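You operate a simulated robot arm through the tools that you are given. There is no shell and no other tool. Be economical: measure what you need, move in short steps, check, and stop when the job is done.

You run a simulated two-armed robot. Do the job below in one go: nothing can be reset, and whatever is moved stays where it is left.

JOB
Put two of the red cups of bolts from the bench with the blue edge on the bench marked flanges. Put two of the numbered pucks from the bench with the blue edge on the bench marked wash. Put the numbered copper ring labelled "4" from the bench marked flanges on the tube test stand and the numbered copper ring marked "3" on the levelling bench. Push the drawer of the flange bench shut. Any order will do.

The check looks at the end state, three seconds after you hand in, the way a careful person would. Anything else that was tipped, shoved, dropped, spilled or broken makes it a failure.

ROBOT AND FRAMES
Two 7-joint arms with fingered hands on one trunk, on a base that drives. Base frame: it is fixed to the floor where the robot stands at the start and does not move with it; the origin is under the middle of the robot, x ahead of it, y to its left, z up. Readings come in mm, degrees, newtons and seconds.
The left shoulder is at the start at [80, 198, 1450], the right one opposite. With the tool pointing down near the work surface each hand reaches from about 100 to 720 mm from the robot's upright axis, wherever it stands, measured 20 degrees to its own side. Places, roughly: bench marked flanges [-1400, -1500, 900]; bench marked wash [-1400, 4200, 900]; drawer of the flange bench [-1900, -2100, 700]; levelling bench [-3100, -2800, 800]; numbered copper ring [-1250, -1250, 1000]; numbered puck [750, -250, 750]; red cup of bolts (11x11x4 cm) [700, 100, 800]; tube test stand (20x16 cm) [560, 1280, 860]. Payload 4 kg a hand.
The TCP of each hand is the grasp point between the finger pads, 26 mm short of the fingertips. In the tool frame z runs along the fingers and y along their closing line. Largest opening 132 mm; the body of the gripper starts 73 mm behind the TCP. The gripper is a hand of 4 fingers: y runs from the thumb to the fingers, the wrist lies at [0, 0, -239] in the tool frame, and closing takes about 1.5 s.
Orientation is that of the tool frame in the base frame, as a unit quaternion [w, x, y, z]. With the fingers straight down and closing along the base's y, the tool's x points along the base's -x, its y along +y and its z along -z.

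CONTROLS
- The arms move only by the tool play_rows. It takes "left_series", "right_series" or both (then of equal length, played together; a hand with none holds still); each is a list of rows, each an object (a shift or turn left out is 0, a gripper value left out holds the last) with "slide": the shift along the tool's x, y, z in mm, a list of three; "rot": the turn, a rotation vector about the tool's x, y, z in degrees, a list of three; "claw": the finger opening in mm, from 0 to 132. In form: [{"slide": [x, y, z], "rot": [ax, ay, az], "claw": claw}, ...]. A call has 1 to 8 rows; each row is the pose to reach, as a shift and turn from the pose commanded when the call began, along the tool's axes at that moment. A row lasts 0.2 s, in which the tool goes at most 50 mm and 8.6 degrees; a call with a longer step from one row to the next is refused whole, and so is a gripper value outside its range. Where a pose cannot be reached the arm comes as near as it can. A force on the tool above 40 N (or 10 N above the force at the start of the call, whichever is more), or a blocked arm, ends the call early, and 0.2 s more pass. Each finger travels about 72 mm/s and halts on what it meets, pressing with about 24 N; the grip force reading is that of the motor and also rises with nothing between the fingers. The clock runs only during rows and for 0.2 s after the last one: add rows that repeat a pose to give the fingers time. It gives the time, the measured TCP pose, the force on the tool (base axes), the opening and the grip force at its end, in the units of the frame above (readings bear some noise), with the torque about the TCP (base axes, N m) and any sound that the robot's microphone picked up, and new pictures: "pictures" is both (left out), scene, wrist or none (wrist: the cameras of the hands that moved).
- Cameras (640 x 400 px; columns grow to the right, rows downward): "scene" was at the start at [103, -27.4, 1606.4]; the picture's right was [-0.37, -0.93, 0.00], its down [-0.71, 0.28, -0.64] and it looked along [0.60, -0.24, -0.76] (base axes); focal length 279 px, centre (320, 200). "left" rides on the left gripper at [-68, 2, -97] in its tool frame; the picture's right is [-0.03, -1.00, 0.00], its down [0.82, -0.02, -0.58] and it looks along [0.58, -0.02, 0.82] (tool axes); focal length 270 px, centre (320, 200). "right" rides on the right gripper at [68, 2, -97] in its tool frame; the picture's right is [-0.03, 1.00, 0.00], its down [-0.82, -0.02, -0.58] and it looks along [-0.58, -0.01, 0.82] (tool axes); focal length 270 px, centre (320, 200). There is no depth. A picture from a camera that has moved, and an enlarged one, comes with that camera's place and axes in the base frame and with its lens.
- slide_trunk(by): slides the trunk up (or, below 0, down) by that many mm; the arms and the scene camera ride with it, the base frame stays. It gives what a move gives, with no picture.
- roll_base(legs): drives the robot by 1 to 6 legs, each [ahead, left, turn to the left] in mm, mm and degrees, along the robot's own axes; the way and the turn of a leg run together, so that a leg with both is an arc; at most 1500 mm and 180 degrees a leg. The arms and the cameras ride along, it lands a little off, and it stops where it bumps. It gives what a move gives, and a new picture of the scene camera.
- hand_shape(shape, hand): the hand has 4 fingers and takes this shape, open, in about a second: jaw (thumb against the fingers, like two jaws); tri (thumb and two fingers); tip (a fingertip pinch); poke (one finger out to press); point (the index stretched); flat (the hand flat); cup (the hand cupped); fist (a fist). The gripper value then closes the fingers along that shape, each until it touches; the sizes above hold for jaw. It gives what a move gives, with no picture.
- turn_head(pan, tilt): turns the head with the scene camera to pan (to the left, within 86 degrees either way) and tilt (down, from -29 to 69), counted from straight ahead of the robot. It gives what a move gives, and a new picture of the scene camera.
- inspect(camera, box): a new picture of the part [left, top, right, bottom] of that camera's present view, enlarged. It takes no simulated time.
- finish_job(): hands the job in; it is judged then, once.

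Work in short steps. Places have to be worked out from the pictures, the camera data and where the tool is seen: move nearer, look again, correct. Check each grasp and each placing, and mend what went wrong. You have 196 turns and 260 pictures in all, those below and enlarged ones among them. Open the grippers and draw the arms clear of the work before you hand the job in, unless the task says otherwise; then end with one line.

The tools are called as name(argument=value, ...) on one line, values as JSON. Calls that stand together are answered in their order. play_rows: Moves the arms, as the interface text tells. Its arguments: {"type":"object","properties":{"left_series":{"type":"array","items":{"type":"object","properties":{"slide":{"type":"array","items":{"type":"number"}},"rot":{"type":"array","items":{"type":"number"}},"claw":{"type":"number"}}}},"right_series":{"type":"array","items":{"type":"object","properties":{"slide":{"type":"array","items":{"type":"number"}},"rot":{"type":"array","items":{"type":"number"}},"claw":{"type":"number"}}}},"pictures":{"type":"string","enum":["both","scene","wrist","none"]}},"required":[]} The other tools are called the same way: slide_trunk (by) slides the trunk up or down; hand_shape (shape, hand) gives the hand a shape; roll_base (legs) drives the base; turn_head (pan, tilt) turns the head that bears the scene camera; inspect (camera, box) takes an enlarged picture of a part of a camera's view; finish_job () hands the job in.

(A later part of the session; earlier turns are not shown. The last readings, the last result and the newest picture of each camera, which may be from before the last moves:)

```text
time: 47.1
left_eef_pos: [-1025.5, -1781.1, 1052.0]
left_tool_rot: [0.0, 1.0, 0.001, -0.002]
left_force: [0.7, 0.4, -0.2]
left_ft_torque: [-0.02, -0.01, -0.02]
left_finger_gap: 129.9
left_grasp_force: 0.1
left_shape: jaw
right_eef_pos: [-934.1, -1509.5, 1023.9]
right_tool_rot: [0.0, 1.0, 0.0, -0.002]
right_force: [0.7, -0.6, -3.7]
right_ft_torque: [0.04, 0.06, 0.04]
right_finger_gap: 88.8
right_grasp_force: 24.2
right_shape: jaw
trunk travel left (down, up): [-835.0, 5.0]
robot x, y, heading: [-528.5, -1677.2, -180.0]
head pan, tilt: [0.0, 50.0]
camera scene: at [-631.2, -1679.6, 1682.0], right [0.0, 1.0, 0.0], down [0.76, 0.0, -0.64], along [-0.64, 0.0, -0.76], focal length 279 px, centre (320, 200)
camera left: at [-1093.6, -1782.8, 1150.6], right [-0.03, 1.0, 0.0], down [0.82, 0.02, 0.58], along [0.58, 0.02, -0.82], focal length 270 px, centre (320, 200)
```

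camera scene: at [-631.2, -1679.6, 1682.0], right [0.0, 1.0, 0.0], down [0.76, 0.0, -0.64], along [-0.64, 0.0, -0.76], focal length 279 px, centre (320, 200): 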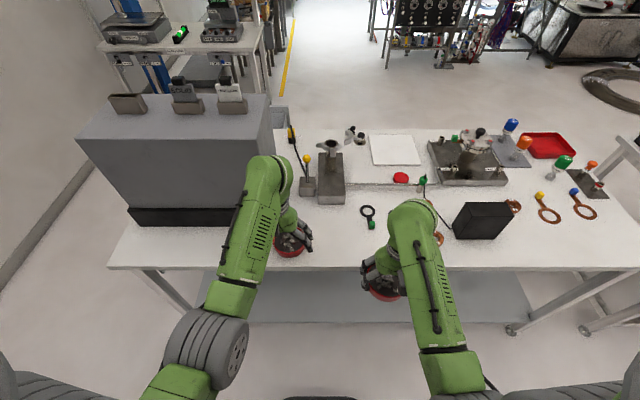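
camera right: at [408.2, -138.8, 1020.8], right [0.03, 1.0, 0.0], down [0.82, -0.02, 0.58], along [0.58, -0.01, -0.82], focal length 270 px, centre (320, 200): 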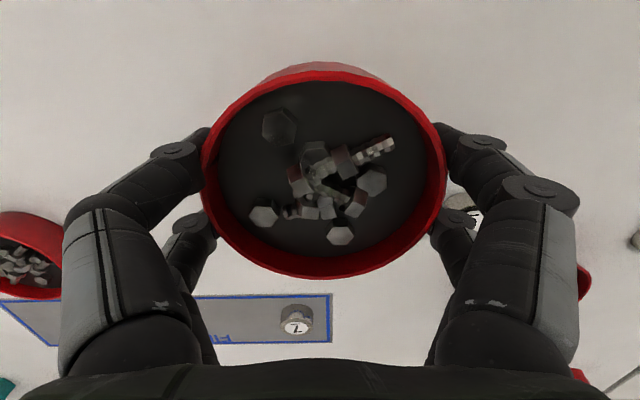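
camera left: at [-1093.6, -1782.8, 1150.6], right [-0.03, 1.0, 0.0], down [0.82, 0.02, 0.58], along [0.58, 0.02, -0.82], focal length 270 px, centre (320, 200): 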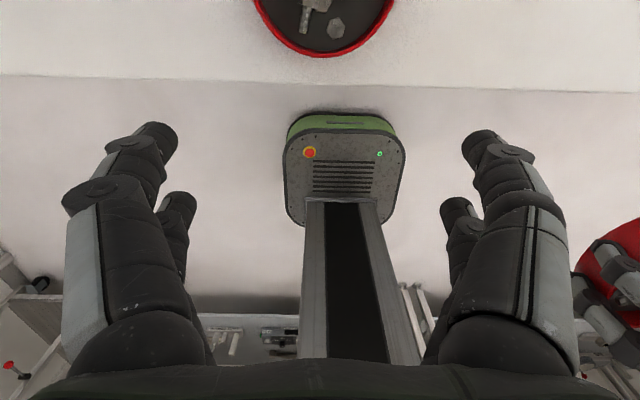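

The left cup stands on the bench. Now I'll bring the right cup to about (-1120,-1615) while pulling the left hand back.

play_rows(right_series=[{"slide": [-30, 20, 0]}, {"slide": [-65, 40, 0]}, {"slide": [-100, 60, 5]}, {"slide": [-135, 80, 20]}, {"slide": [-165, 100, 45]}, {"slide": [-186, 105, 75]}, {"slide": [-186, 105, 100]}, {"slide": [-186, 105, 105]}], left_series=[{"slide": [20, 0, 0]}, {"slide": [40, 0, 0]}, {"slide": [60, 10, 0]}, {"slide": [80, 20, 0]}, {"slide": [100, 30, 0]}, {"slide": [120, 30, 0]}, {"slide": [120, 30, 0]}, {"slide": [120, 30, 0]}], pictures="both")

```text
time: 48.9
left_eef_pos: [-911.3, -1809.3, 1051.9]
left_tool_rot: [0.0, 1.0, 0.0, 0.0]
left_force: [-0.2, -0.1, -0.4]
left_ft_torque: [0.01, 0.02, -0.02]
left_finger_gap: 130.0
left_grasp_force: 0.1
left_shape: jaw
right_eef_pos: [-1123.3, -1615.9, 916.4]
right_tool_rot: [0.0, 1.0, 0.001, 0.0]
right_force: [-0.3, 0.2, -3.8]
right_ft_torque: [0.01, 0.01, 0.02]
right_finger_gap: 88.7
right_grasp_force: 24.3
right_shape: jaw
trunk travel left (down, up): [-835.0, 5.0]
robot x, y, heading: [-527.3, -1683.0, -180.2]
head pan, tilt: [0.0, 50.0]
camera scene: at [-636.3, -1679.1, 1681.6], right [0.0, 1.0, 0.0], down [0.77, 0.0, -0.64], along [-0.64, 0.0, -0.77], focal length 279 px, centre (320, 200)
camera right: at [-1055.3, -1618.5, 1015.4], right [-0.02, -1.0, 0.0], down [-0.82, 0.02, 0.58], along [-0.58, 0.01, -0.82], focal length 270 px, centre (320, 200)
camera left: at [-978.7, -1811.5, 1149.7], right [-0.03, 1.0, 0.0], down [0.82, 0.02, 0.58], along [0.58, 0.02, -0.82], focal length 270 px, centre (320, 200)
```

scene: 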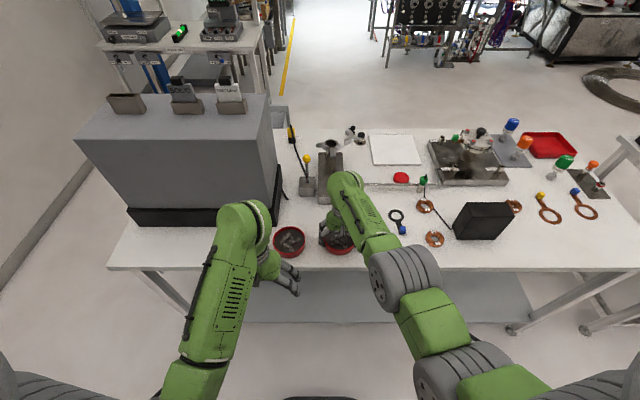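
right: 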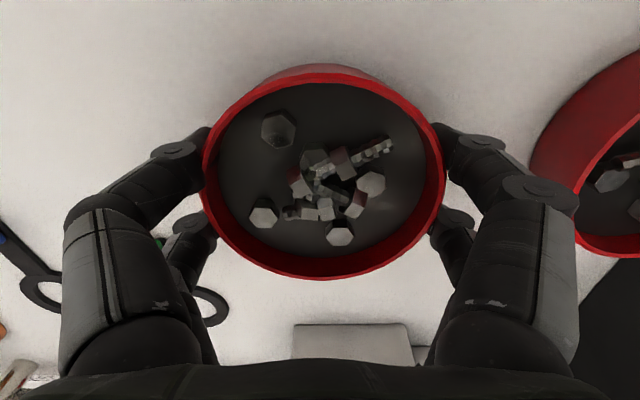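
left: 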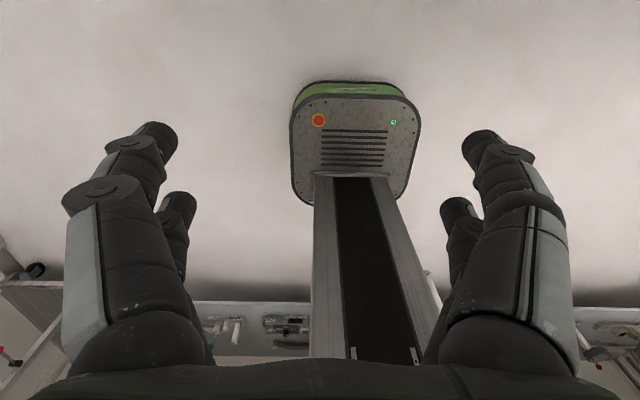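

The black ring's green knob, near (-1165,-1520), is close to the right fingers. I'll shift 12 mm toward the front edge and 5 mm left, set down, and open only slightly.

play_rows(right_series=[{"slide": [6, 3, 0]}, {"slide": [12, 5, 0]}, {"slide": [12, 5, 3]}, {"slide": [12, 5, 5]}, {"slide": [12, 5, 5]}], pictures="none")

```text
time: 50.1
left_eef_pos: [-909.5, -1810.2, 1052.4]
left_tool_rot: [-0.001, 1.0, 0.001, 0.0]
left_force: [-0.3, 0.7, -0.1]
left_ft_torque: [0.0, 0.0, -0.01]
left_finger_gap: 129.9
left_grasp_force: 0.1
left_shape: jaw
right_eef_pos: [-1109.7, -1621.8, 912.5]
right_tool_rot: [0.0, 1.0, 0.001, 0.0]
right_force: [-1.4, -0.3, -2.9]
right_ft_torque: [-0.02, 0.02, -0.01]
right_finger_gap: 88.7
right_grasp_force: 23.8
right_shape: jaw
trunk travel left (down, up): [-835.0, 5.0]
robot x, y, heading: [-529.8, -1680.1, -179.7]
head pan, tilt: [0.0, 50.0]
```

The force barely changed, so it's just about at contact. I'll go down 2 mm more.

play_rows(right_series=[{"slide": [0, 0, 1.5]}, {"slide": [0, 0, 2.5]}, {"slide": [0, 0, 2.5]}], pictures="none")

```text
time: 50.9
left_eef_pos: [-909.3, -1810.3, 1052.0]
left_tool_rot: [0.0, 1.0, 0.001, 0.0]
left_force: [0.3, 0.4, 0.7]
left_ft_torque: [-0.02, 0.02, 0.03]
left_finger_gap: 130.0
left_grasp_force: 0.0
left_shape: jaw
right_eef_pos: [-1111.5, -1620.9, 912.7]
right_tool_rot: [0.002, 1.0, 0.001, -0.001]
right_force: [-0.6, 0.6, 4.9]
right_ft_torque: [-0.15, -0.04, 0.0]
right_finger_gap: 88.6
right_grasp_force: 24.4
right_shape: jaw
trunk travel left (down, up): [-835.0, 5.0]
robot x, y, heading: [-528.9, -1677.1, -180.0]
head pan, tilt: [0.0, 50.0]
```

It's in contact. I'll open to 106 and lift straight up.

play_rows(right_series=[{"slide": [0, 0, -1], "claw": 106}, {"slide": [0, 0, -1], "claw": 106}, {"slide": [0, 0, -1], "claw": 106}, {"slide": [0, 0, -30], "claw": 106}, {"slide": [0, 0, -70], "claw": 106}, {"slide": [0, 0, -110], "claw": 106}, {"slide": [40, -20, -120], "claw": 106}, {"slide": [85, -40, -130], "claw": 106}], pictures="both")

```text
refused: row 8 steps farther than a row can; nothing moved
```

play_rows(right_series=[{"slide": [0, 0, -1], "claw": 106}, {"slide": [0, 0, -1], "claw": 106}, {"slide": [0, 0, -1], "claw": 106}, {"slide": [0, 0, -30], "claw": 106}, {"slide": [0, 0, -70], "claw": 106}, {"slide": [0, 0, -110], "claw": 106}, {"slide": [40, -20, -120], "claw": 106}, {"slide": [80, -40, -125], "claw": 106}], pictures="both")

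```text
time: 52.7
left_eef_pos: [-907.9, -1808.6, 1053.4]
left_tool_rot: [0.0, 1.0, 0.001, -0.001]
left_force: [0.0, 0.1, -0.3]
left_ft_torque: [-0.02, 0.05, 0.0]
left_finger_gap: 129.8
left_grasp_force: 0.0
left_shape: jaw
right_eef_pos: [-1028.4, -1577.9, 1038.9]
right_tool_rot: [0.001, 1.0, 0.001, -0.003]
right_force: [0.3, 0.8, 1.0]
right_ft_torque: [-0.01, 0.03, -0.01]
right_finger_gap: 106.2
right_grasp_force: 0.0
right_shape: jaw
trunk travel left (down, up): [-835.0, 5.0]
robot x, y, heading: [-530.1, -1681.5, -179.7]
head pan, tilt: [0.0, 50.0]
camera scene: at [-630.9, -1677.3, 1682.0], right [0.0, 1.0, 0.0], down [0.76, 0.0, -0.64], along [-0.64, 0.0, -0.76], focal length 279 px, centre (320, 200)
camera right: at [-961.0, -1580.2, 1136.5], right [-0.02, -1.0, 0.0], down [-0.81, 0.02, 0.58], along [-0.58, 0.01, -0.81], focal length 270 px, centre (320, 200)
```

scene: 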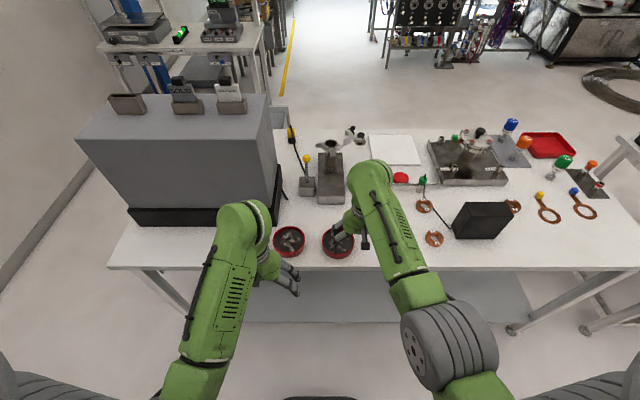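
right: 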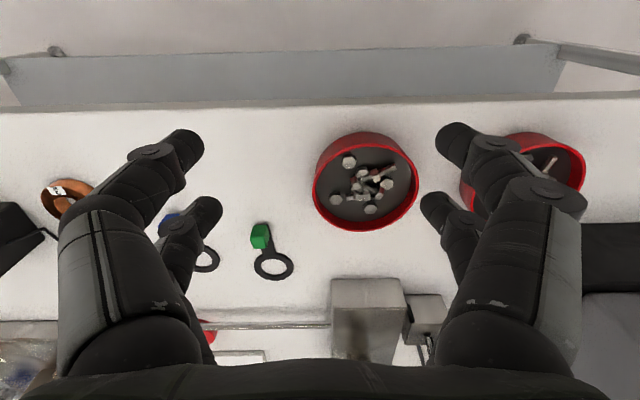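

Both cups stand well, and the knobbed rings are undisturbed. I'll zoom on the copper rings to read their labels.

inspect(camera="scene", box=[405, 190, 455, 255])

inspect(camera="scene", box=[495, 190, 535, 220])

```text
6.15 times, centred on (430, 222) of scene
camera zoom: at [-630.9, -1677.3, 1682.0], right [0.0, 1.0, 0.0], down [0.76, 0.0, -0.64], along [-0.64, 0.0, -0.76], focal length 1717 px, centre (-357, 62)
```

zoom: 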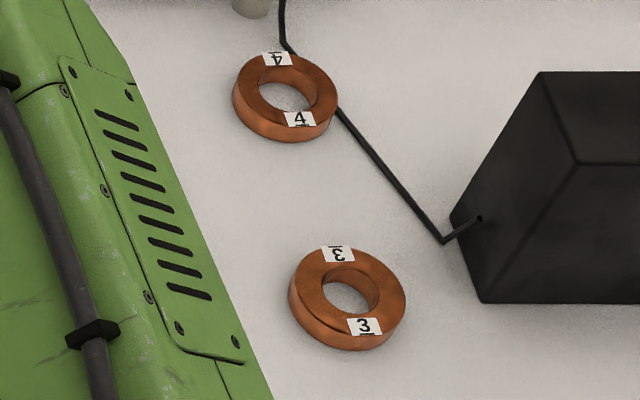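

```text
13.33 times, centred on (515, 205) of scene
camera zoom: at [-630.9, -1677.3, 1682.0], right [0.0, 1.0, 0.0], down [0.76, 0.0, -0.64], along [-0.64, 0.0, -0.76], focal length 3720 px, centre (-2280, 133)
```

zoom: 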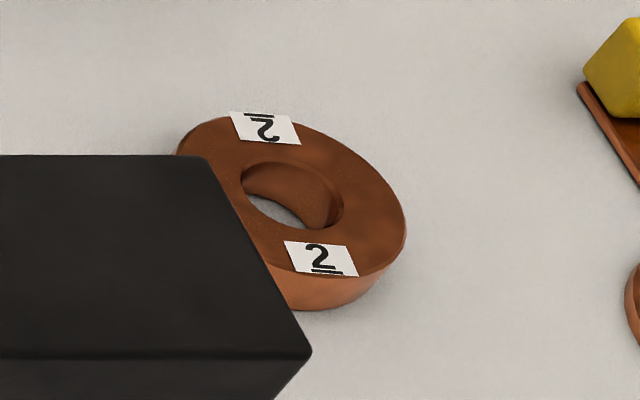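

Ring 3 is at about (-1128,-1293) and ring 4 at about (-1271,-1295). I'll move right 280 mm and forward 80 mm to view both with the right wrist camera.

roll_base(legs=[[0, -280, 0], [80, 0, 0]])

inspect(camera="right", box=[0, 0, 640, 400])

```text
time: 55.3
left_eef_pos: [-978.5, -1526.9, 1055.6]
left_tool_rot: [-0.001, 1.0, -0.001, -0.005]
left_force: [-0.2, 0.0, 0.9]
left_ft_torque: [0.0, 0.08, -0.02]
left_finger_gap: 130.0
left_grasp_force: 0.0
left_shape: jaw
right_eef_pos: [-1097.2, -1296.1, 1042.2]
right_tool_rot: [0.0, 1.0, -0.001, -0.006]
right_force: [0.3, -0.2, -0.1]
right_ft_torque: [-0.02, 0.08, 0.01]
right_finger_gap: 106.0
right_grasp_force: 0.0
right_shape: jaw
trunk travel left (down, up): [-835.0, 5.0]
robot x, y, heading: [-605.2, -1399.0, 179.9]
head pan, tilt: [0.0, 50.0]
camera scene: at [-695.6, -1398.5, 1682.8], right [0.0, 1.0, 0.0], down [0.76, 0.0, -0.65], along [-0.65, 0.0, -0.76], focal length 279 px, centre (320, 200)
```

scene: 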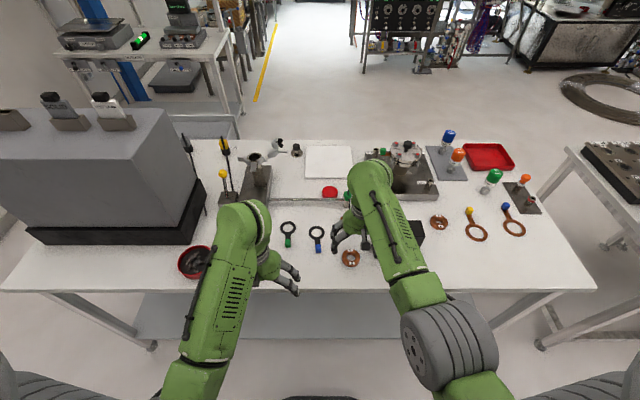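

```text
1.00 times, centred on (320, 200) of right
camera zoom: at [-1029.4, -1298.7, 1139.3], right [-0.03, -1.0, 0.0], down [-0.81, 0.02, 0.59], along [-0.59, 0.02, -0.81], focal length 270 px, centre (320, 200)
```

zoom: 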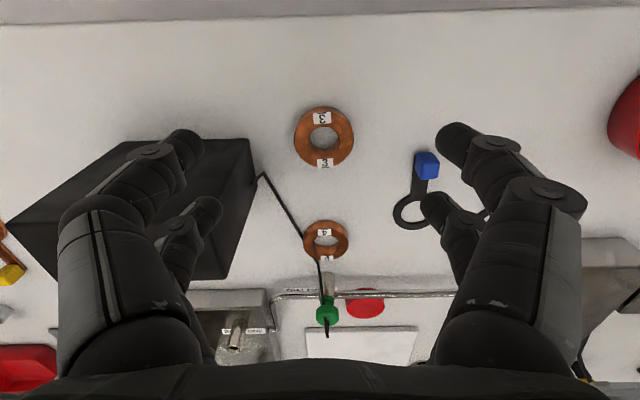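

A wire runs close beside ring 4, so I'll zoom in to see its clearances.

inspect(camera="right", box=[240, 90, 420, 345])

```text
1.57 times, centred on (330, 218) of right
camera zoom: at [-1029.4, -1298.7, 1139.3], right [-0.03, -1.0, 0.0], down [-0.81, 0.02, 0.59], along [-0.59, 0.02, -0.81], focal length 424 px, centre (304, 172)
```

zoom: 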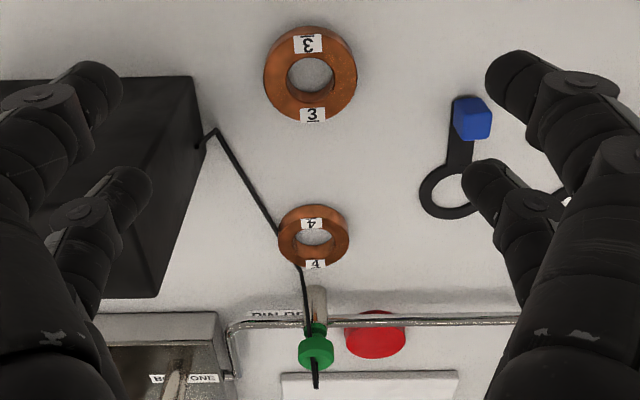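

The wire runs along ring 4's +y side, so a narrow fingertip pinch closing roughly along x would avoid it. I'll switch the right hand to "tip" and look at it.

hand_shape(hand="right", shape="tip")

inspect(camera="right", box=[0, 0, 640, 400])

```text
time: 56.2
left_eef_pos: [-988.5, -1524.7, 1050.7]
left_tool_rot: [0.0, 1.0, -0.001, 0.002]
left_force: [0.3, -0.3, 0.1]
left_ft_torque: [0.0, -0.01, -0.04]
left_finger_gap: 130.1
left_grasp_force: 0.1
left_shape: jaw
right_eef_pos: [-1110.5, -1294.3, 1035.6]
right_tool_rot: [0.001, 1.0, -0.001, 0.0]
right_force: [0.0, -0.4, 0.2]
right_ft_torque: [0.01, -0.06, -0.02]
right_finger_gap: 131.8
right_grasp_force: 0.1
right_shape: tip
trunk travel left (down, up): [-835.0, 5.0]
robot x, y, heading: [-606.8, -1395.6, 179.9]
head pan, tilt: [0.0, 50.0]
```

```text
1.00 times, centred on (320, 200) of right
camera zoom: at [-1042.9, -1296.5, 1133.3], right [-0.03, -1.0, 0.0], down [-0.82, 0.02, 0.58], along [-0.58, 0.01, -0.82], focal length 270 px, centre (320, 200)
```

zoom: 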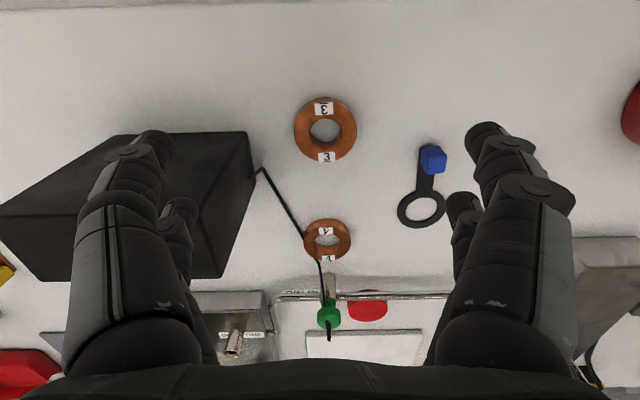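

Open, "tip" looks the same as "jaw". I'll close it partly in the air to see how it differs.

play_rows(right_series=[{"claw": 60}, {"claw": 60}, {"claw": 60}, {"claw": 60}], pictures="wrist")

```text
time: 57.2
left_eef_pos: [-986.0, -1525.0, 1052.5]
left_tool_rot: [-0.001, 1.0, -0.001, 0.0]
left_force: [0.6, -0.1, -1.0]
left_ft_torque: [0.0, 0.0, -0.01]
left_finger_gap: 129.9
left_grasp_force: 0.1
left_shape: jaw
right_eef_pos: [-1107.0, -1294.2, 1037.5]
right_tool_rot: [0.0, 1.0, -0.001, -0.001]
right_force: [0.5, -0.6, -0.1]
right_ft_torque: [0.0, 0.01, 0.0]
right_finger_gap: 60.7
right_grasp_force: 0.1
right_shape: tip
trunk travel left (down, up): [-835.0, 5.0]
robot x, y, heading: [-603.6, -1394.6, 179.6]
head pan, tilt: [0.0, 50.0]
camera right: at [-1039.4, -1297.2, 1134.8], right [-0.03, -1.0, 0.0], down [-0.82, 0.02, 0.58], along [-0.58, 0.02, -0.82], focal length 270 px, centre (320, 200)
```

right: 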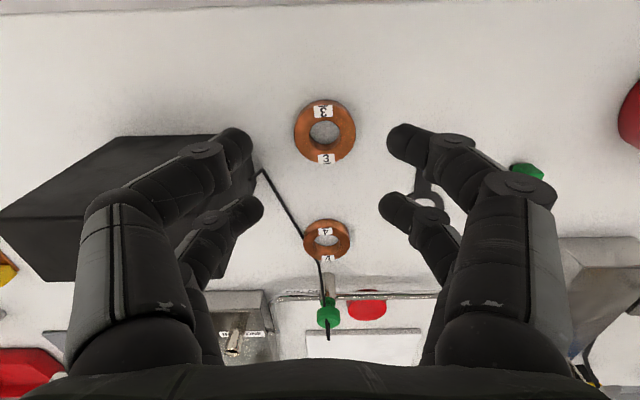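

"Tip" closes the same way as "jaw", so I'll keep a partial opening and rotate the closing line to run parallel to the wire, about 25° off the x axis. I'll rotate the right hand at height.

hand_shape(hand="right", shape="jaw")

play_rows(right_series=[{"slide": [-15, 0, 0], "rot": [0, 0, 8]}, {"slide": [-30, 0, 0], "rot": [0, 0, 16]}, {"slide": [-45, 0, 0], "rot": [0, 0, 24]}, {"slide": [-60, 0, 0], "rot": [0, 0, 32]}, {"slide": [-75, 0, 0], "rot": [0, 0, 40]}, {"slide": [-90, 0, 0], "rot": [0, 0, 48]}, {"slide": [-105, 0, 0], "rot": [0, 0, 56]}, {"slide": [-120, 0, 0], "rot": [0, 0, 64]}], pictures="both")

```text
time: 58.1
left_eef_pos: [-986.8, -1525.9, 1052.3]
left_tool_rot: [0.0, 1.0, -0.001, 0.0]
left_force: [0.0, 0.2, 0.1]
left_ft_torque: [0.0, 0.03, -0.05]
left_finger_gap: 129.6
left_grasp_force: 0.1
left_shape: jaw
right_eef_pos: [-1107.5, -1295.1, 1036.5]
right_tool_rot: [0.0, 1.0, -0.001, 0.0]
right_force: [-1.3, -0.4, 0.5]
right_ft_torque: [0.0, 0.03, 0.03]
right_finger_gap: 131.9
right_grasp_force: 0.1
right_shape: jaw
trunk travel left (down, up): [-835.0, 5.0]
robot x, y, heading: [-606.8, -1398.5, 179.6]
head pan, tilt: [0.0, 50.0]
```

```text
time: 59.9
left_eef_pos: [-987.0, -1525.4, 1051.2]
left_tool_rot: [-0.001, 1.0, -0.001, 0.0]
left_force: [-0.4, -0.8, 0.0]
left_ft_torque: [0.01, 0.0, -0.01]
left_finger_gap: 130.1
left_grasp_force: 0.0
left_shape: jaw
right_eef_pos: [-1228.2, -1296.1, 1038.2]
right_tool_rot: [0.0, 0.846, -0.533, 0.001]
right_force: [0.3, 0.3, -0.4]
right_ft_torque: [-0.03, -0.03, -0.01]
right_finger_gap: 131.8
right_grasp_force: 0.0
right_shape: jaw
trunk travel left (down, up): [-835.0, 5.0]
robot x, y, heading: [-605.9, -1397.8, 179.7]
head pan, tilt: [0.0, 50.0]
camera scene: at [-713.2, -1396.3, 1681.6], right [0.0, 1.0, 0.0], down [0.77, 0.0, -0.64], along [-0.64, 0.0, -0.77], focal length 279 px, centre (320, 200)
camera right: at [-1200.5, -1359.0, 1136.3], right [-0.91, -0.41, 0.0], down [-0.34, 0.74, 0.58], along [-0.24, 0.53, -0.82], focal length 270 px, centre (320, 200)
```

scene: 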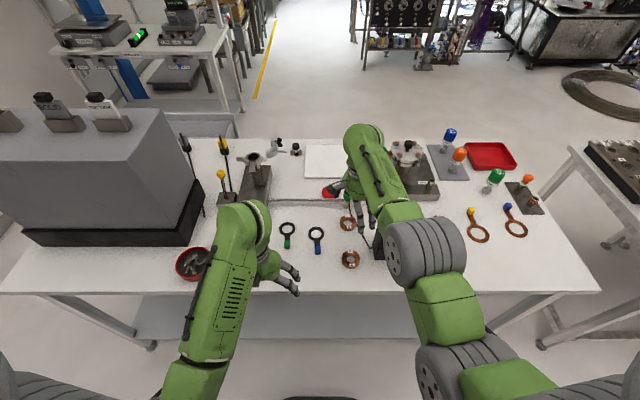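
right: 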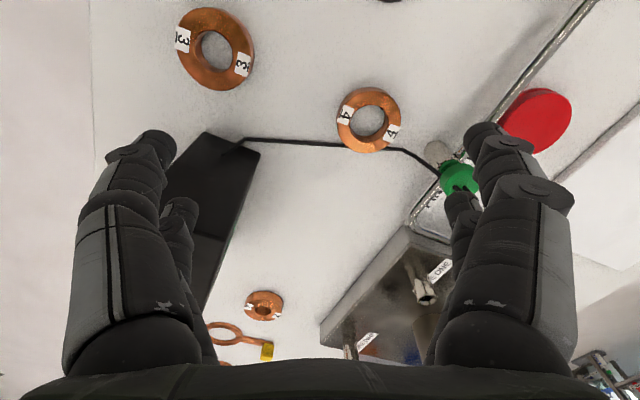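

The closing line now runs along the wire. A green knob stands at about (-1354,-1301,938), so I'll offset the hand 20 mm away from the wire and knob so that one finger pair grips the ring's diameter. First I'll go down to z≈945 with the opening at 80.

play_rows(right_series=[{"slide": [0, 20, 0], "claw": 80}, {"slide": [2, 45, 10], "claw": 80}, {"slide": [2, 45, 40], "claw": 80}, {"slide": [2, 45, 70], "claw": 80}, {"slide": [2, 45, 93], "claw": 80}, {"slide": [2, 45, 93], "claw": 80}], pictures="both")

```text
time: 61.3
left_eef_pos: [-985.7, -1525.5, 1052.2]
left_tool_rot: [-0.001, 1.0, 0.0, -0.001]
left_force: [-0.2, -0.7, 0.1]
left_ft_torque: [-0.02, 0.01, 0.01]
left_finger_gap: 130.0
left_grasp_force: 0.0
left_shape: jaw
right_eef_pos: [-1266.9, -1315.6, 943.4]
right_tool_rot: [0.001, 0.848, -0.53, -0.001]
right_force: [-0.4, -0.1, -1.2]
right_ft_torque: [-0.02, 0.01, 0.0]
right_finger_gap: 80.4
right_grasp_force: 0.0
right_shape: jaw
trunk travel left (down, up): [-835.0, 5.0]
robot x, y, heading: [-602.2, -1398.0, 179.8]
head pan, tilt: [0.0, 50.0]
camera scene: at [-712.5, -1396.4, 1681.6], right [0.0, 1.0, 0.0], down [0.77, 0.0, -0.64], along [-0.64, 0.0, -0.77], focal length 279 px, centre (320, 200)
camera right: at [-1239.9, -1378.6, 1041.1], right [-0.91, -0.41, 0.0], down [-0.34, 0.74, 0.58], along [-0.24, 0.53, -0.82], focal length 270 px, centre (320, 200)
```

scene: 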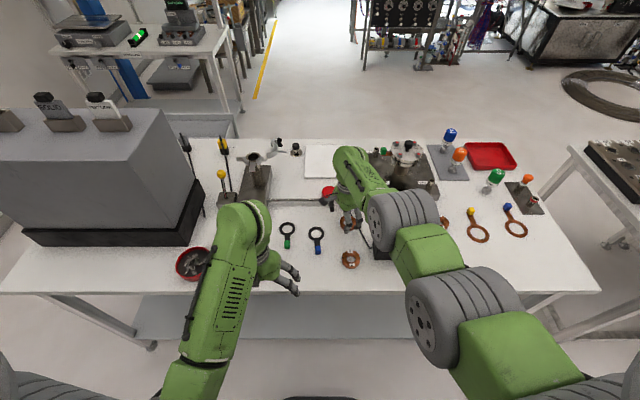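
right: 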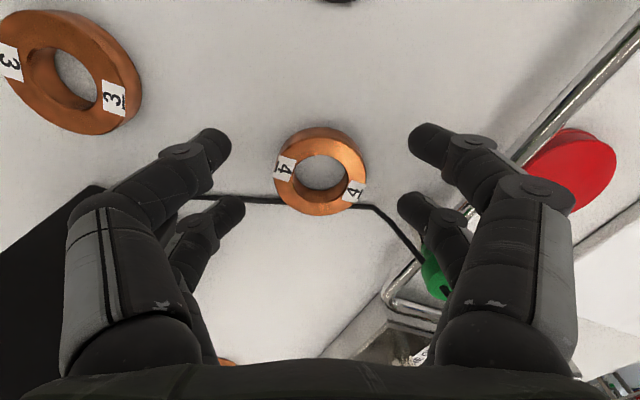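

The ring is centred between the finger pair, clear of the wire and knob. I'll go down to z≈909 and close.

play_rows(right_series=[{"slide": [2, 0, 12], "claw": 80}, {"slide": [2, 0, 24], "claw": 80}, {"slide": [2, 0, 34], "claw": 80}, {"slide": [2, 0, 34], "claw": 80}], pictures="wrist")

```text
time: 62.3
left_eef_pos: [-985.9, -1525.6, 1051.4]
left_tool_rot: [-0.001, 1.0, -0.001, 0.0]
left_force: [-0.5, 0.3, -0.3]
left_ft_torque: [0.03, 0.01, 0.0]
left_finger_gap: 129.9
left_grasp_force: 0.1
left_shape: jaw
right_eef_pos: [-1257.1, -1316.6, 914.7]
right_tool_rot: [0.001, 0.847, -0.531, -0.001]
right_force: [0.0, 0.3, 0.0]
right_ft_torque: [-0.01, -0.02, 0.0]
right_finger_gap: 80.5
right_grasp_force: 0.0
right_shape: jaw
right hand out of reach, approached as far as the arm can: row 2, 3, 4
trunk travel left (down, up): [-835.0, 5.0]
robot x, y, heading: [-603.4, -1398.8, 179.7]
head pan, tilt: [0.0, 50.0]
camera right: at [-1230.2, -1378.6, 1012.8], right [-0.91, -0.41, 0.0], down [-0.34, 0.74, 0.58], along [-0.24, 0.52, -0.82], focal length 270 px, centre (320, 200)
```

right: 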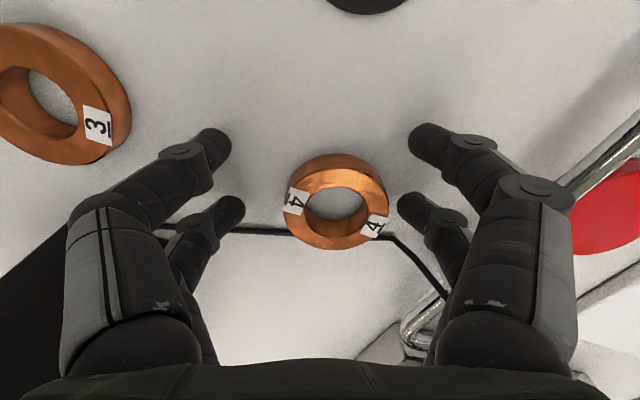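

The right arm is at its reach limit. I'll rise 45 mm, drive 70 mm forward, and re-align.

play_rows(right_series=[{"slide": [0, 0, -25]}, {"slide": [0, 0, -60]}, {"slide": [0, 0, -60]}], pictures="none")

roll_base(legs=[[70, 0, 0]])

play_rows(right_series=[{"slide": [0, 0, 0]}], pictures="wrist")

```text
time: 63.1
left_eef_pos: [-986.5, -1526.0, 1052.4]
left_tool_rot: [-0.001, 1.0, 0.0, 0.001]
left_force: [-1.0, 0.6, -0.5]
left_ft_torque: [0.01, 0.01, 0.02]
left_finger_gap: 130.1
left_grasp_force: 0.1
left_shape: jaw
right_eef_pos: [-1258.8, -1315.0, 975.0]
right_tool_rot: [0.0, 0.847, -0.531, 0.0]
right_force: [0.7, 0.4, -0.7]
right_ft_torque: [0.0, 0.0, 0.01]
right_finger_gap: 80.2
right_grasp_force: 0.1
right_shape: jaw
trunk travel left (down, up): [-835.0, 5.0]
robot x, y, heading: [-606.8, -1399.9, 179.9]
head pan, tilt: [0.0, 50.0]
```

```text
time: 64.1
left_eef_pos: [-1046.0, -1525.7, 1056.5]
left_tool_rot: [-0.001, 1.0, 0.0, -0.005]
left_force: [0.3, 0.1, 0.2]
left_ft_torque: [-0.03, 0.05, 0.02]
left_finger_gap: 129.6
left_grasp_force: 0.1
left_shape: jaw
right_eef_pos: [-1318.7, -1315.0, 981.8]
right_tool_rot: [0.004, 0.848, -0.531, -0.004]
right_force: [0.7, 0.2, -0.3]
right_ft_torque: [0.01, 0.08, -0.01]
right_finger_gap: 80.4
right_grasp_force: 0.1
right_shape: jaw
trunk travel left (down, up): [-835.0, 5.0]
robot x, y, heading: [-672.4, -1396.1, 179.8]
head pan, tilt: [0.0, 50.0]
camera scene: at [-764.4, -1396.0, 1682.9], right [0.0, 1.0, 0.0], down [0.76, 0.0, -0.65], along [-0.65, 0.0, -0.76], focal length 279 px, centre (320, 200)
```

scene: 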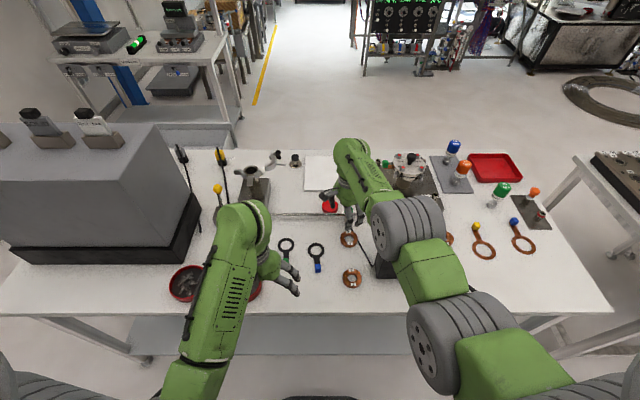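

```text
time: 64.5
left_eef_pos: [-1061.3, -1525.6, 1049.5]
left_tool_rot: [-0.001, 1.0, -0.001, 0.003]
left_force: [-0.1, 0.0, -0.8]
left_ft_torque: [-0.02, -0.02, -0.01]
left_finger_gap: 130.0
left_grasp_force: 0.0
left_shape: jaw
right_eef_pos: [-1333.1, -1315.5, 971.7]
right_tool_rot: [0.0, 0.847, -0.531, 0.003]
right_force: [-0.3, -0.8, 0.0]
right_ft_torque: [0.01, -0.04, 0.0]
right_finger_gap: 80.4
right_grasp_force: 0.1
right_shape: jaw
trunk travel left (down, up): [-835.0, 5.0]
robot x, y, heading: [-676.9, -1394.8, 179.7]
head pan, tilt: [0.0, 50.0]
camera right: at [-1306.2, -1378.1, 1069.7], right [-0.91, -0.41, 0.0], down [-0.34, 0.74, 0.58], along [-0.24, 0.53, -0.82], focal length 270 px, centre (320, 200)
```

right: 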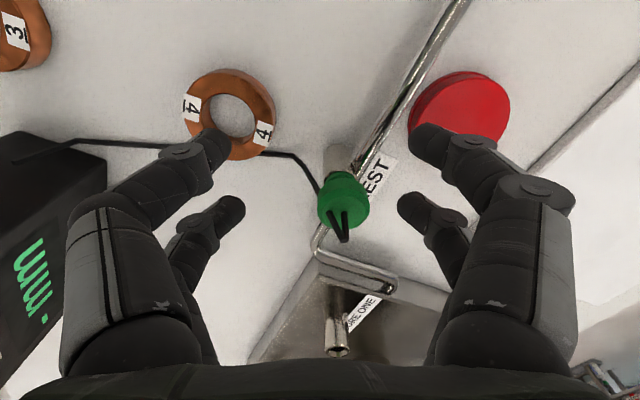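

The hand drifted over the knob at a safe height. I'll rise 30 mm, move back over the ring, and check.

play_rows(right_series=[{"slide": [0, 0, -15]}, {"slide": [0, 0, -35]}, {"slide": [12, -24, -35]}, {"slide": [24, -46, -35]}, {"slide": [30, -58, -35]}, {"slide": [30, -58, 0]}, {"slide": [30, -58, 25]}, {"slide": [30, -58, 25]}], pictures="wrist")

```text
time: 66.3
left_eef_pos: [-1055.4, -1525.3, 1052.6]
left_tool_rot: [-0.001, 1.0, -0.002, 0.001]
left_force: [-0.3, 0.1, -0.5]
left_ft_torque: [0.03, 0.02, 0.02]
left_finger_gap: 130.1
left_grasp_force: 0.0
left_shape: jaw
right_eef_pos: [-1261.2, -1317.8, 953.9]
right_tool_rot: [0.001, 0.848, -0.531, -0.001]
right_force: [-0.3, -0.5, -0.7]
right_ft_torque: [0.01, 0.0, -0.01]
right_finger_gap: 80.3
right_grasp_force: 0.2
right_shape: jaw
trunk travel left (down, up): [-835.0, 5.0]
robot x, y, heading: [-675.1, -1394.5, 179.9]
head pan, tilt: [0.0, 50.0]
camera right: at [-1234.0, -1381.3, 1051.0], right [-0.91, -0.41, 0.0], down [-0.34, 0.74, 0.58], along [-0.24, 0.52, -0.82], focal length 270 px, centre (320, 200)
```

right: 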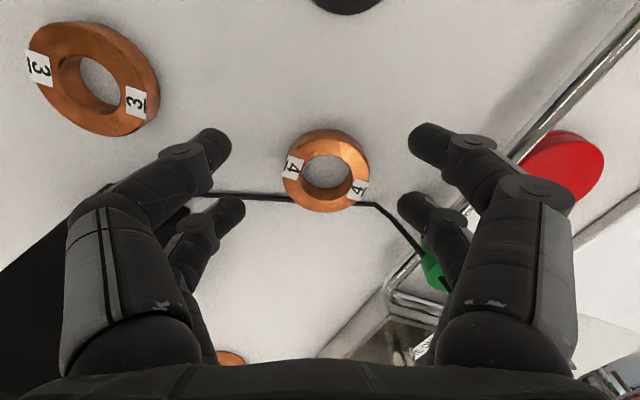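

Aligned to within 5 mm. I'll descend to z≈909.

play_rows(right_series=[{"slide": [-1, 4.5, 15]}, {"slide": [-1, 4.5, 30]}, {"slide": [-1, 4.5, 40]}, {"slide": [-1, 4.5, 44.5]}, {"slide": [-1, 4.5, 44.5]}], pictures="wrist")

```text
time: 67.5
left_eef_pos: [-1055.0, -1525.6, 1053.3]
left_tool_rot: [-0.001, 1.0, 0.0, -0.001]
left_force: [-1.3, -0.8, -0.4]
left_ft_torque: [0.0, 0.0, -0.02]
left_finger_gap: 129.9
left_grasp_force: 0.2
left_shape: jaw
right_eef_pos: [-1265.9, -1319.2, 906.8]
right_tool_rot: [0.001, 0.847, -0.531, -0.001]
right_force: [-0.3, -0.4, 6.5]
right_ft_torque: [0.11, -0.01, 0.07]
right_finger_gap: 79.9
right_grasp_force: 0.1
right_shape: jaw
trunk travel left (down, up): [-835.0, 5.0]
robot x, y, heading: [-675.7, -1398.1, 180.0]
head pan, tilt: [0.0, 50.0]
camera right: at [-1238.2, -1381.7, 1004.7], right [-0.91, -0.41, 0.0], down [-0.34, 0.74, 0.58], along [-0.24, 0.52, -0.82], focal length 270 px, centre (320, 200)
```

right: 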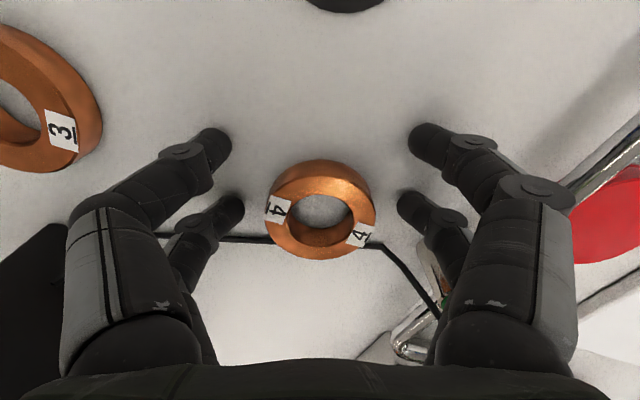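

The tips touch the bench. I'll rise 2 mm and close on the ring.

play_rows(right_series=[{"slide": [0, 0, -2.5]}, {"slide": [0, 0, -2.5], "claw": 60}, {"slide": [0, 0, -2.5], "claw": 50}, {"slide": [0, 0, -2.5], "claw": 40}, {"slide": [0, 0, -2.5], "claw": 40}, {"slide": [0, 0, -2.5], "claw": 40}], pictures="wrist")

```text
time: 68.9
left_eef_pos: [-1055.9, -1524.6, 1051.7]
left_tool_rot: [-0.002, 1.0, -0.001, 0.0]
left_force: [-0.6, -0.3, 0.5]
left_ft_torque: [0.01, -0.01, -0.04]
left_finger_gap: 130.0
left_grasp_force: 0.0
left_shape: jaw
right_eef_pos: [-1265.8, -1317.9, 908.0]
right_tool_rot: [0.001, 0.847, -0.531, -0.001]
right_force: [-0.1, 0.3, 0.8]
right_ft_torque: [0.04, 0.01, -0.01]
right_finger_gap: 44.3
right_grasp_force: 0.0
right_shape: jaw
trunk travel left (down, up): [-835.0, 5.0]
robot x, y, heading: [-671.5, -1396.7, 180.1]
head pan, tilt: [0.0, 50.0]
camera right: at [-1237.9, -1381.4, 1005.9], right [-0.91, -0.41, 0.0], down [-0.34, 0.74, 0.58], along [-0.24, 0.53, -0.82], focal length 270 px, centre (320, 200)
```

right: 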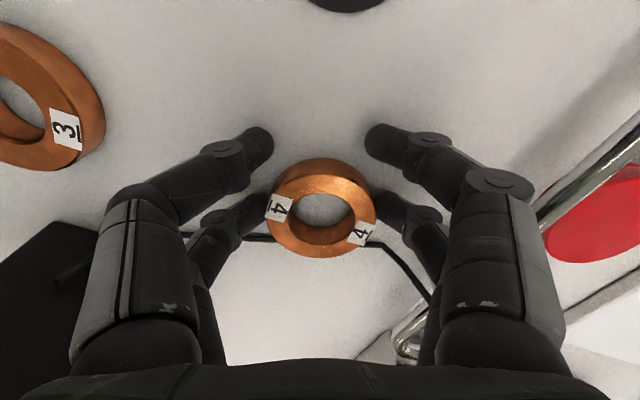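

The fingers are just reaching the ring. I'll close further.

play_rows(right_series=[{"claw": 30}, {"claw": 25}, {"claw": 20}, {"claw": 20}, {"claw": 20}], pictures="wrist")

```text
time: 70.1
left_eef_pos: [-1054.9, -1525.4, 1052.0]
left_tool_rot: [0.0, 1.0, -0.001, -0.001]
left_force: [-0.1, -1.5, 0.2]
left_ft_torque: [-0.02, 0.0, -0.03]
left_finger_gap: 130.0
left_grasp_force: 0.1
left_shape: jaw
right_eef_pos: [-1264.8, -1318.2, 909.9]
right_tool_rot: [0.001, 0.848, -0.531, -0.002]
right_force: [-0.7, 0.5, 10.7]
right_ft_torque: [0.25, 0.03, 0.01]
right_finger_gap: 27.2
right_grasp_force: 0.0
right_shape: jaw
trunk travel left (down, up): [-835.0, 5.0]
robot x, y, heading: [-677.1, -1395.7, 180.1]
head pan, tilt: [0.0, 50.0]
camera right: at [-1237.6, -1381.5, 1007.3], right [-0.91, -0.41, 0.0], down [-0.34, 0.74, 0.58], along [-0.24, 0.53, -0.82], focal length 270 px, centre (320, 200)
```

right: 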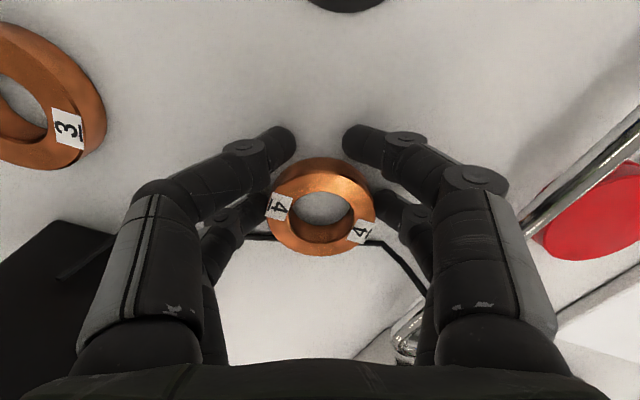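

The curling fingers press slightly on the bench. I'll rise 3 mm and finish closing.

play_rows(right_series=[{"slide": [0, 0, -3]}, {"slide": [0, 0, -3], "claw": 10}, {"slide": [0, 0, -3], "claw": 10}, {"slide": [0, 0, -3], "claw": 10}, {"slide": [0, 0, -3], "claw": 5}, {"slide": [0, 0, -3], "claw": 5}], pictures="wrist")

```text
time: 71.5
left_eef_pos: [-1056.9, -1525.7, 1053.1]
left_tool_rot: [-0.001, 1.0, 0.0, 0.001]
left_force: [0.5, 0.3, -0.2]
left_ft_torque: [0.03, 0.04, 0.02]
left_finger_gap: 129.7
left_grasp_force: 0.0
left_shape: jaw
right_eef_pos: [-1265.4, -1318.9, 911.0]
right_tool_rot: [0.0, 0.847, -0.531, 0.0]
right_force: [-0.6, -0.7, 6.2]
right_ft_torque: [0.07, -0.03, -0.01]
right_finger_gap: 10.9
right_grasp_force: 0.1
right_shape: jaw
trunk travel left (down, up): [-835.0, 5.0]
robot x, y, heading: [-674.9, -1394.3, 179.9]
head pan, tilt: [0.0, 50.0]
camera right: at [-1237.5, -1381.5, 1009.4], right [-0.91, -0.41, 0.0], down [-0.34, 0.74, 0.58], along [-0.24, 0.53, -0.82], focal length 270 px, centre (320, 200)
```

right: 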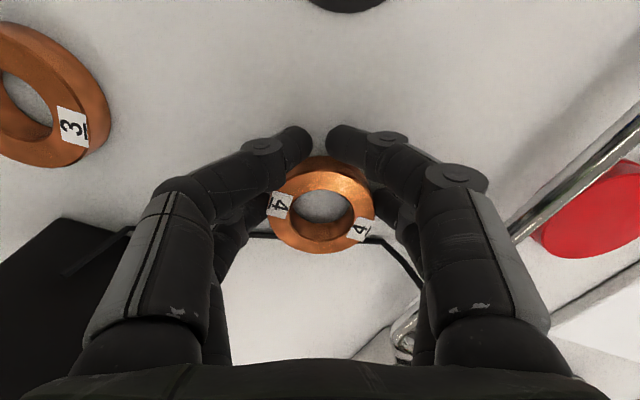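

The rear pair appears to be against the ring. I'll lift slightly and draw it away from the wire, toward tool +x.

play_rows(right_series=[{"slide": [0, 0, -4]}, {"slide": [8, 0, -8]}, {"slide": [18, 0, -10]}, {"slide": [30, 0, -10]}, {"slide": [40, 0, -10]}], pictures="wrist")

```text
time: 72.7
left_eef_pos: [-1056.7, -1525.0, 1052.5]
left_tool_rot: [-0.001, 1.0, 0.0, 0.001]
left_force: [-0.2, 0.6, 0.5]
left_ft_torque: [0.02, -0.04, 0.04]
left_finger_gap: 129.9
left_grasp_force: 0.1
left_shape: jaw
right_eef_pos: [-1249.0, -1354.3, 922.0]
right_tool_rot: [0.0, 0.847, -0.531, -0.001]
right_force: [-0.5, -0.8, -3.1]
right_ft_torque: [-0.06, -0.02, -0.03]
right_finger_gap: 9.7
right_grasp_force: 0.1
right_shape: jaw
trunk travel left (down, up): [-835.0, 5.0]
robot x, y, heading: [-679.2, -1396.3, 179.9]
head pan, tilt: [0.0, 50.0]
camera right: at [-1222.0, -1417.9, 1018.8], right [-0.91, -0.41, 0.0], down [-0.34, 0.74, 0.58], along [-0.24, 0.53, -0.82], focal length 270 px, centre (320, 200)
```

right: 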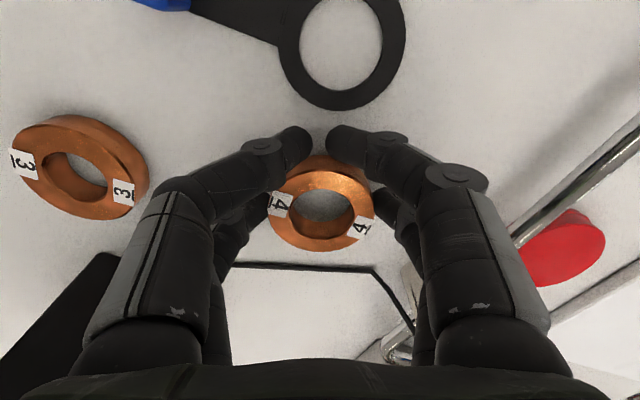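

The ring is lifted and held at about 3 N. I'll raise it clear.

play_rows(right_series=[{"slide": [0, 0, -25]}, {"slide": [0, 0, -60]}, {"slide": [0, 0, -95]}, {"slide": [0, 0, -125]}, {"slide": [0, 0, -125]}], pictures="both")

```text
time: 73.9
left_eef_pos: [-1056.3, -1525.4, 1052.3]
left_tool_rot: [-0.001, 1.0, -0.001, 0.0]
left_force: [-0.4, -0.8, -0.9]
left_ft_torque: [0.01, 0.0, 0.0]
left_finger_gap: 130.1
left_grasp_force: 0.0
left_shape: jaw
right_eef_pos: [-1249.0, -1353.1, 1046.6]
right_tool_rot: [0.0, 0.848, -0.531, 0.0]
right_force: [-0.7, -0.1, -2.7]
right_ft_torque: [-0.07, -0.02, 0.0]
right_finger_gap: 9.7
right_grasp_force: 0.1
right_shape: jaw
trunk travel left (down, up): [-835.0, 5.0]
robot x, y, heading: [-674.7, -1399.8, 179.9]
head pan, tilt: [0.0, 50.0]
camera scene: at [-782.0, -1395.8, 1681.6], right [0.0, 1.0, 0.0], down [0.77, 0.0, -0.64], along [-0.64, 0.0, -0.77], focal length 279 px, centre (320, 200)
camera right: at [-1221.0, -1416.9, 1144.1], right [-0.91, -0.41, 0.0], down [-0.34, 0.74, 0.58], along [-0.24, 0.53, -0.82], focal length 270 px, centre (320, 200)
```

scene: 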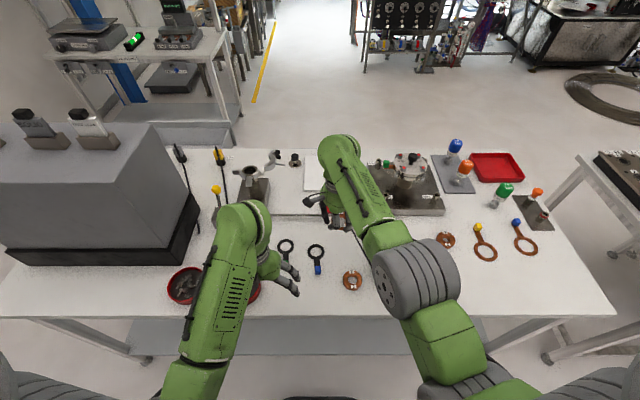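
right: 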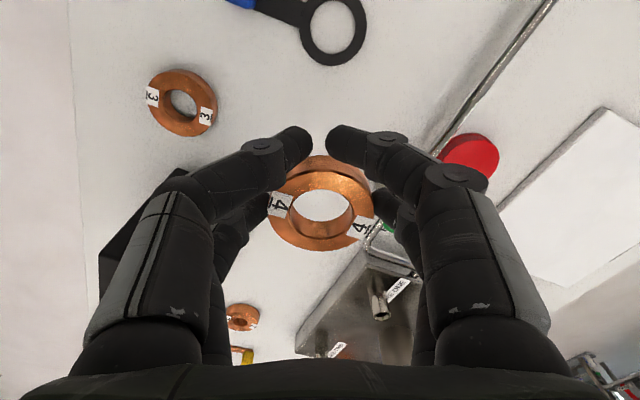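

Ring 4 is secure. I'll swing the right hand forward-right out of the way, then shift the base right 170 mm so the left hand can take ring 3.

play_rows(right_series=[{"slide": [-10, -40, 0]}, {"slide": [-20, -80, 0]}, {"slide": [-30, -120, 0]}, {"slide": [-40, -160, 0]}, {"slide": [-50, -200, 0]}, {"slide": [-60, -240, 0]}, {"slide": [-67, -276, 0]}], pictures="none")

roll_base(legs=[[0, -170, 0]])

play_rows(left_series=[{"slide": [-30, -15, 0]}, {"slide": [-60, -30, 0]}, {"slide": [-75, -45, 20]}, {"slide": [-75, -60, 40]}, {"slide": [-75, -60, 40]}], pictures="both")

```text
time: 75.5
left_eef_pos: [-1055.2, -1526.8, 1052.4]
left_tool_rot: [-0.001, 1.0, -0.002, 0.0]
left_force: [0.0, 0.5, 0.7]
left_ft_torque: [0.04, -0.01, 0.0]
left_finger_gap: 130.0
left_grasp_force: 0.1
left_shape: jaw
right_eef_pos: [-1026.8, -1172.5, 1044.4]
right_tool_rot: [0.0, 0.848, -0.53, -0.001]
right_force: [0.2, -0.3, -2.1]
right_ft_torque: [-0.06, -0.04, 0.0]
right_finger_gap: 9.4
right_grasp_force: 0.1
right_shape: jaw
trunk travel left (down, up): [-835.0, 5.0]
robot x, y, heading: [-675.2, -1399.5, 180.2]
head pan, tilt: [0.0, 50.0]
```

```text
time: 77.0
left_eef_pos: [-1055.8, -1359.3, 1051.7]
left_tool_rot: [-0.002, 1.0, -0.001, 0.001]
left_force: [-0.4, -0.5, 0.0]
left_ft_torque: [-0.01, 0.02, -0.01]
left_finger_gap: 130.1
left_grasp_force: 0.1
left_shape: jaw
right_eef_pos: [-1028.8, -1007.9, 1044.5]
right_tool_rot: [0.0, 0.847, -0.531, -0.001]
right_force: [0.1, -0.6, -2.6]
right_ft_torque: [-0.03, -0.06, -0.01]
right_finger_gap: 9.4
right_grasp_force: 0.1
right_shape: jaw
trunk travel left (down, up): [-835.0, 5.0]
robot x, y, heading: [-675.6, -1229.4, 179.8]
head pan, tilt: [0.0, 50.0]
camera scene: at [-781.0, -1232.8, 1681.7], right [0.0, 1.0, 0.0], down [0.77, 0.0, -0.64], along [-0.64, 0.01, -0.77], focal length 279 px, centre (320, 200)
```

scene: 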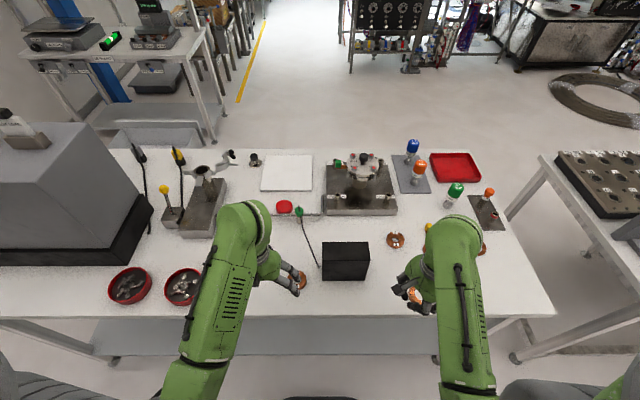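

```text
time: 78.2
left_eef_pos: [-1131.2, -1296.7, 1012.5]
left_tool_rot: [-0.002, 1.0, -0.001, 0.0]
left_force: [0.6, -10.4, 7.2]
left_ft_torque: [0.38, 0.14, 0.16]
left_finger_gap: 129.0
left_grasp_force: 0.2
left_shape: jaw
right_eef_pos: [-1028.0, -1007.4, 1044.2]
right_tool_rot: [-0.001, 0.847, -0.531, -0.002]
right_force: [0.1, 0.9, -2.3]
right_ft_torque: [-0.06, -0.02, 0.01]
right_finger_gap: 9.7
right_grasp_force: 0.1
right_shape: jaw
trunk travel left (down, up): [-835.0, 5.0]
robot x, y, heading: [-672.9, -1229.4, 180.0]
head pan, tilt: [0.0, 50.0]
camera scene: at [-781.1, -1231.7, 1681.8], right [0.0, 1.0, 0.0], down [0.77, 0.0, -0.64], along [-0.64, 0.0, -0.77], focal length 279 px, centre (320, 200)
camera left: at [-1199.0, -1298.0, 1110.3], right [-0.02, 1.0, 0.0], down [0.82, 0.02, 0.58], along [0.58, 0.02, -0.82], focal length 270 px, centre (320, 200)
```

scene: 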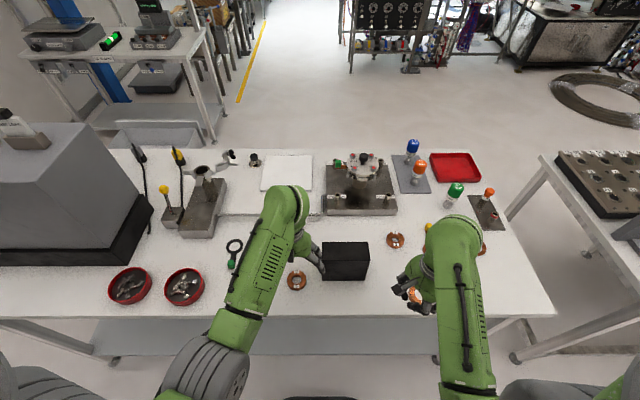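
left: 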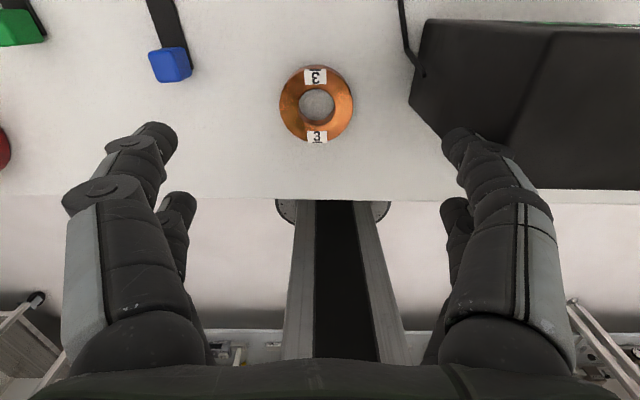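

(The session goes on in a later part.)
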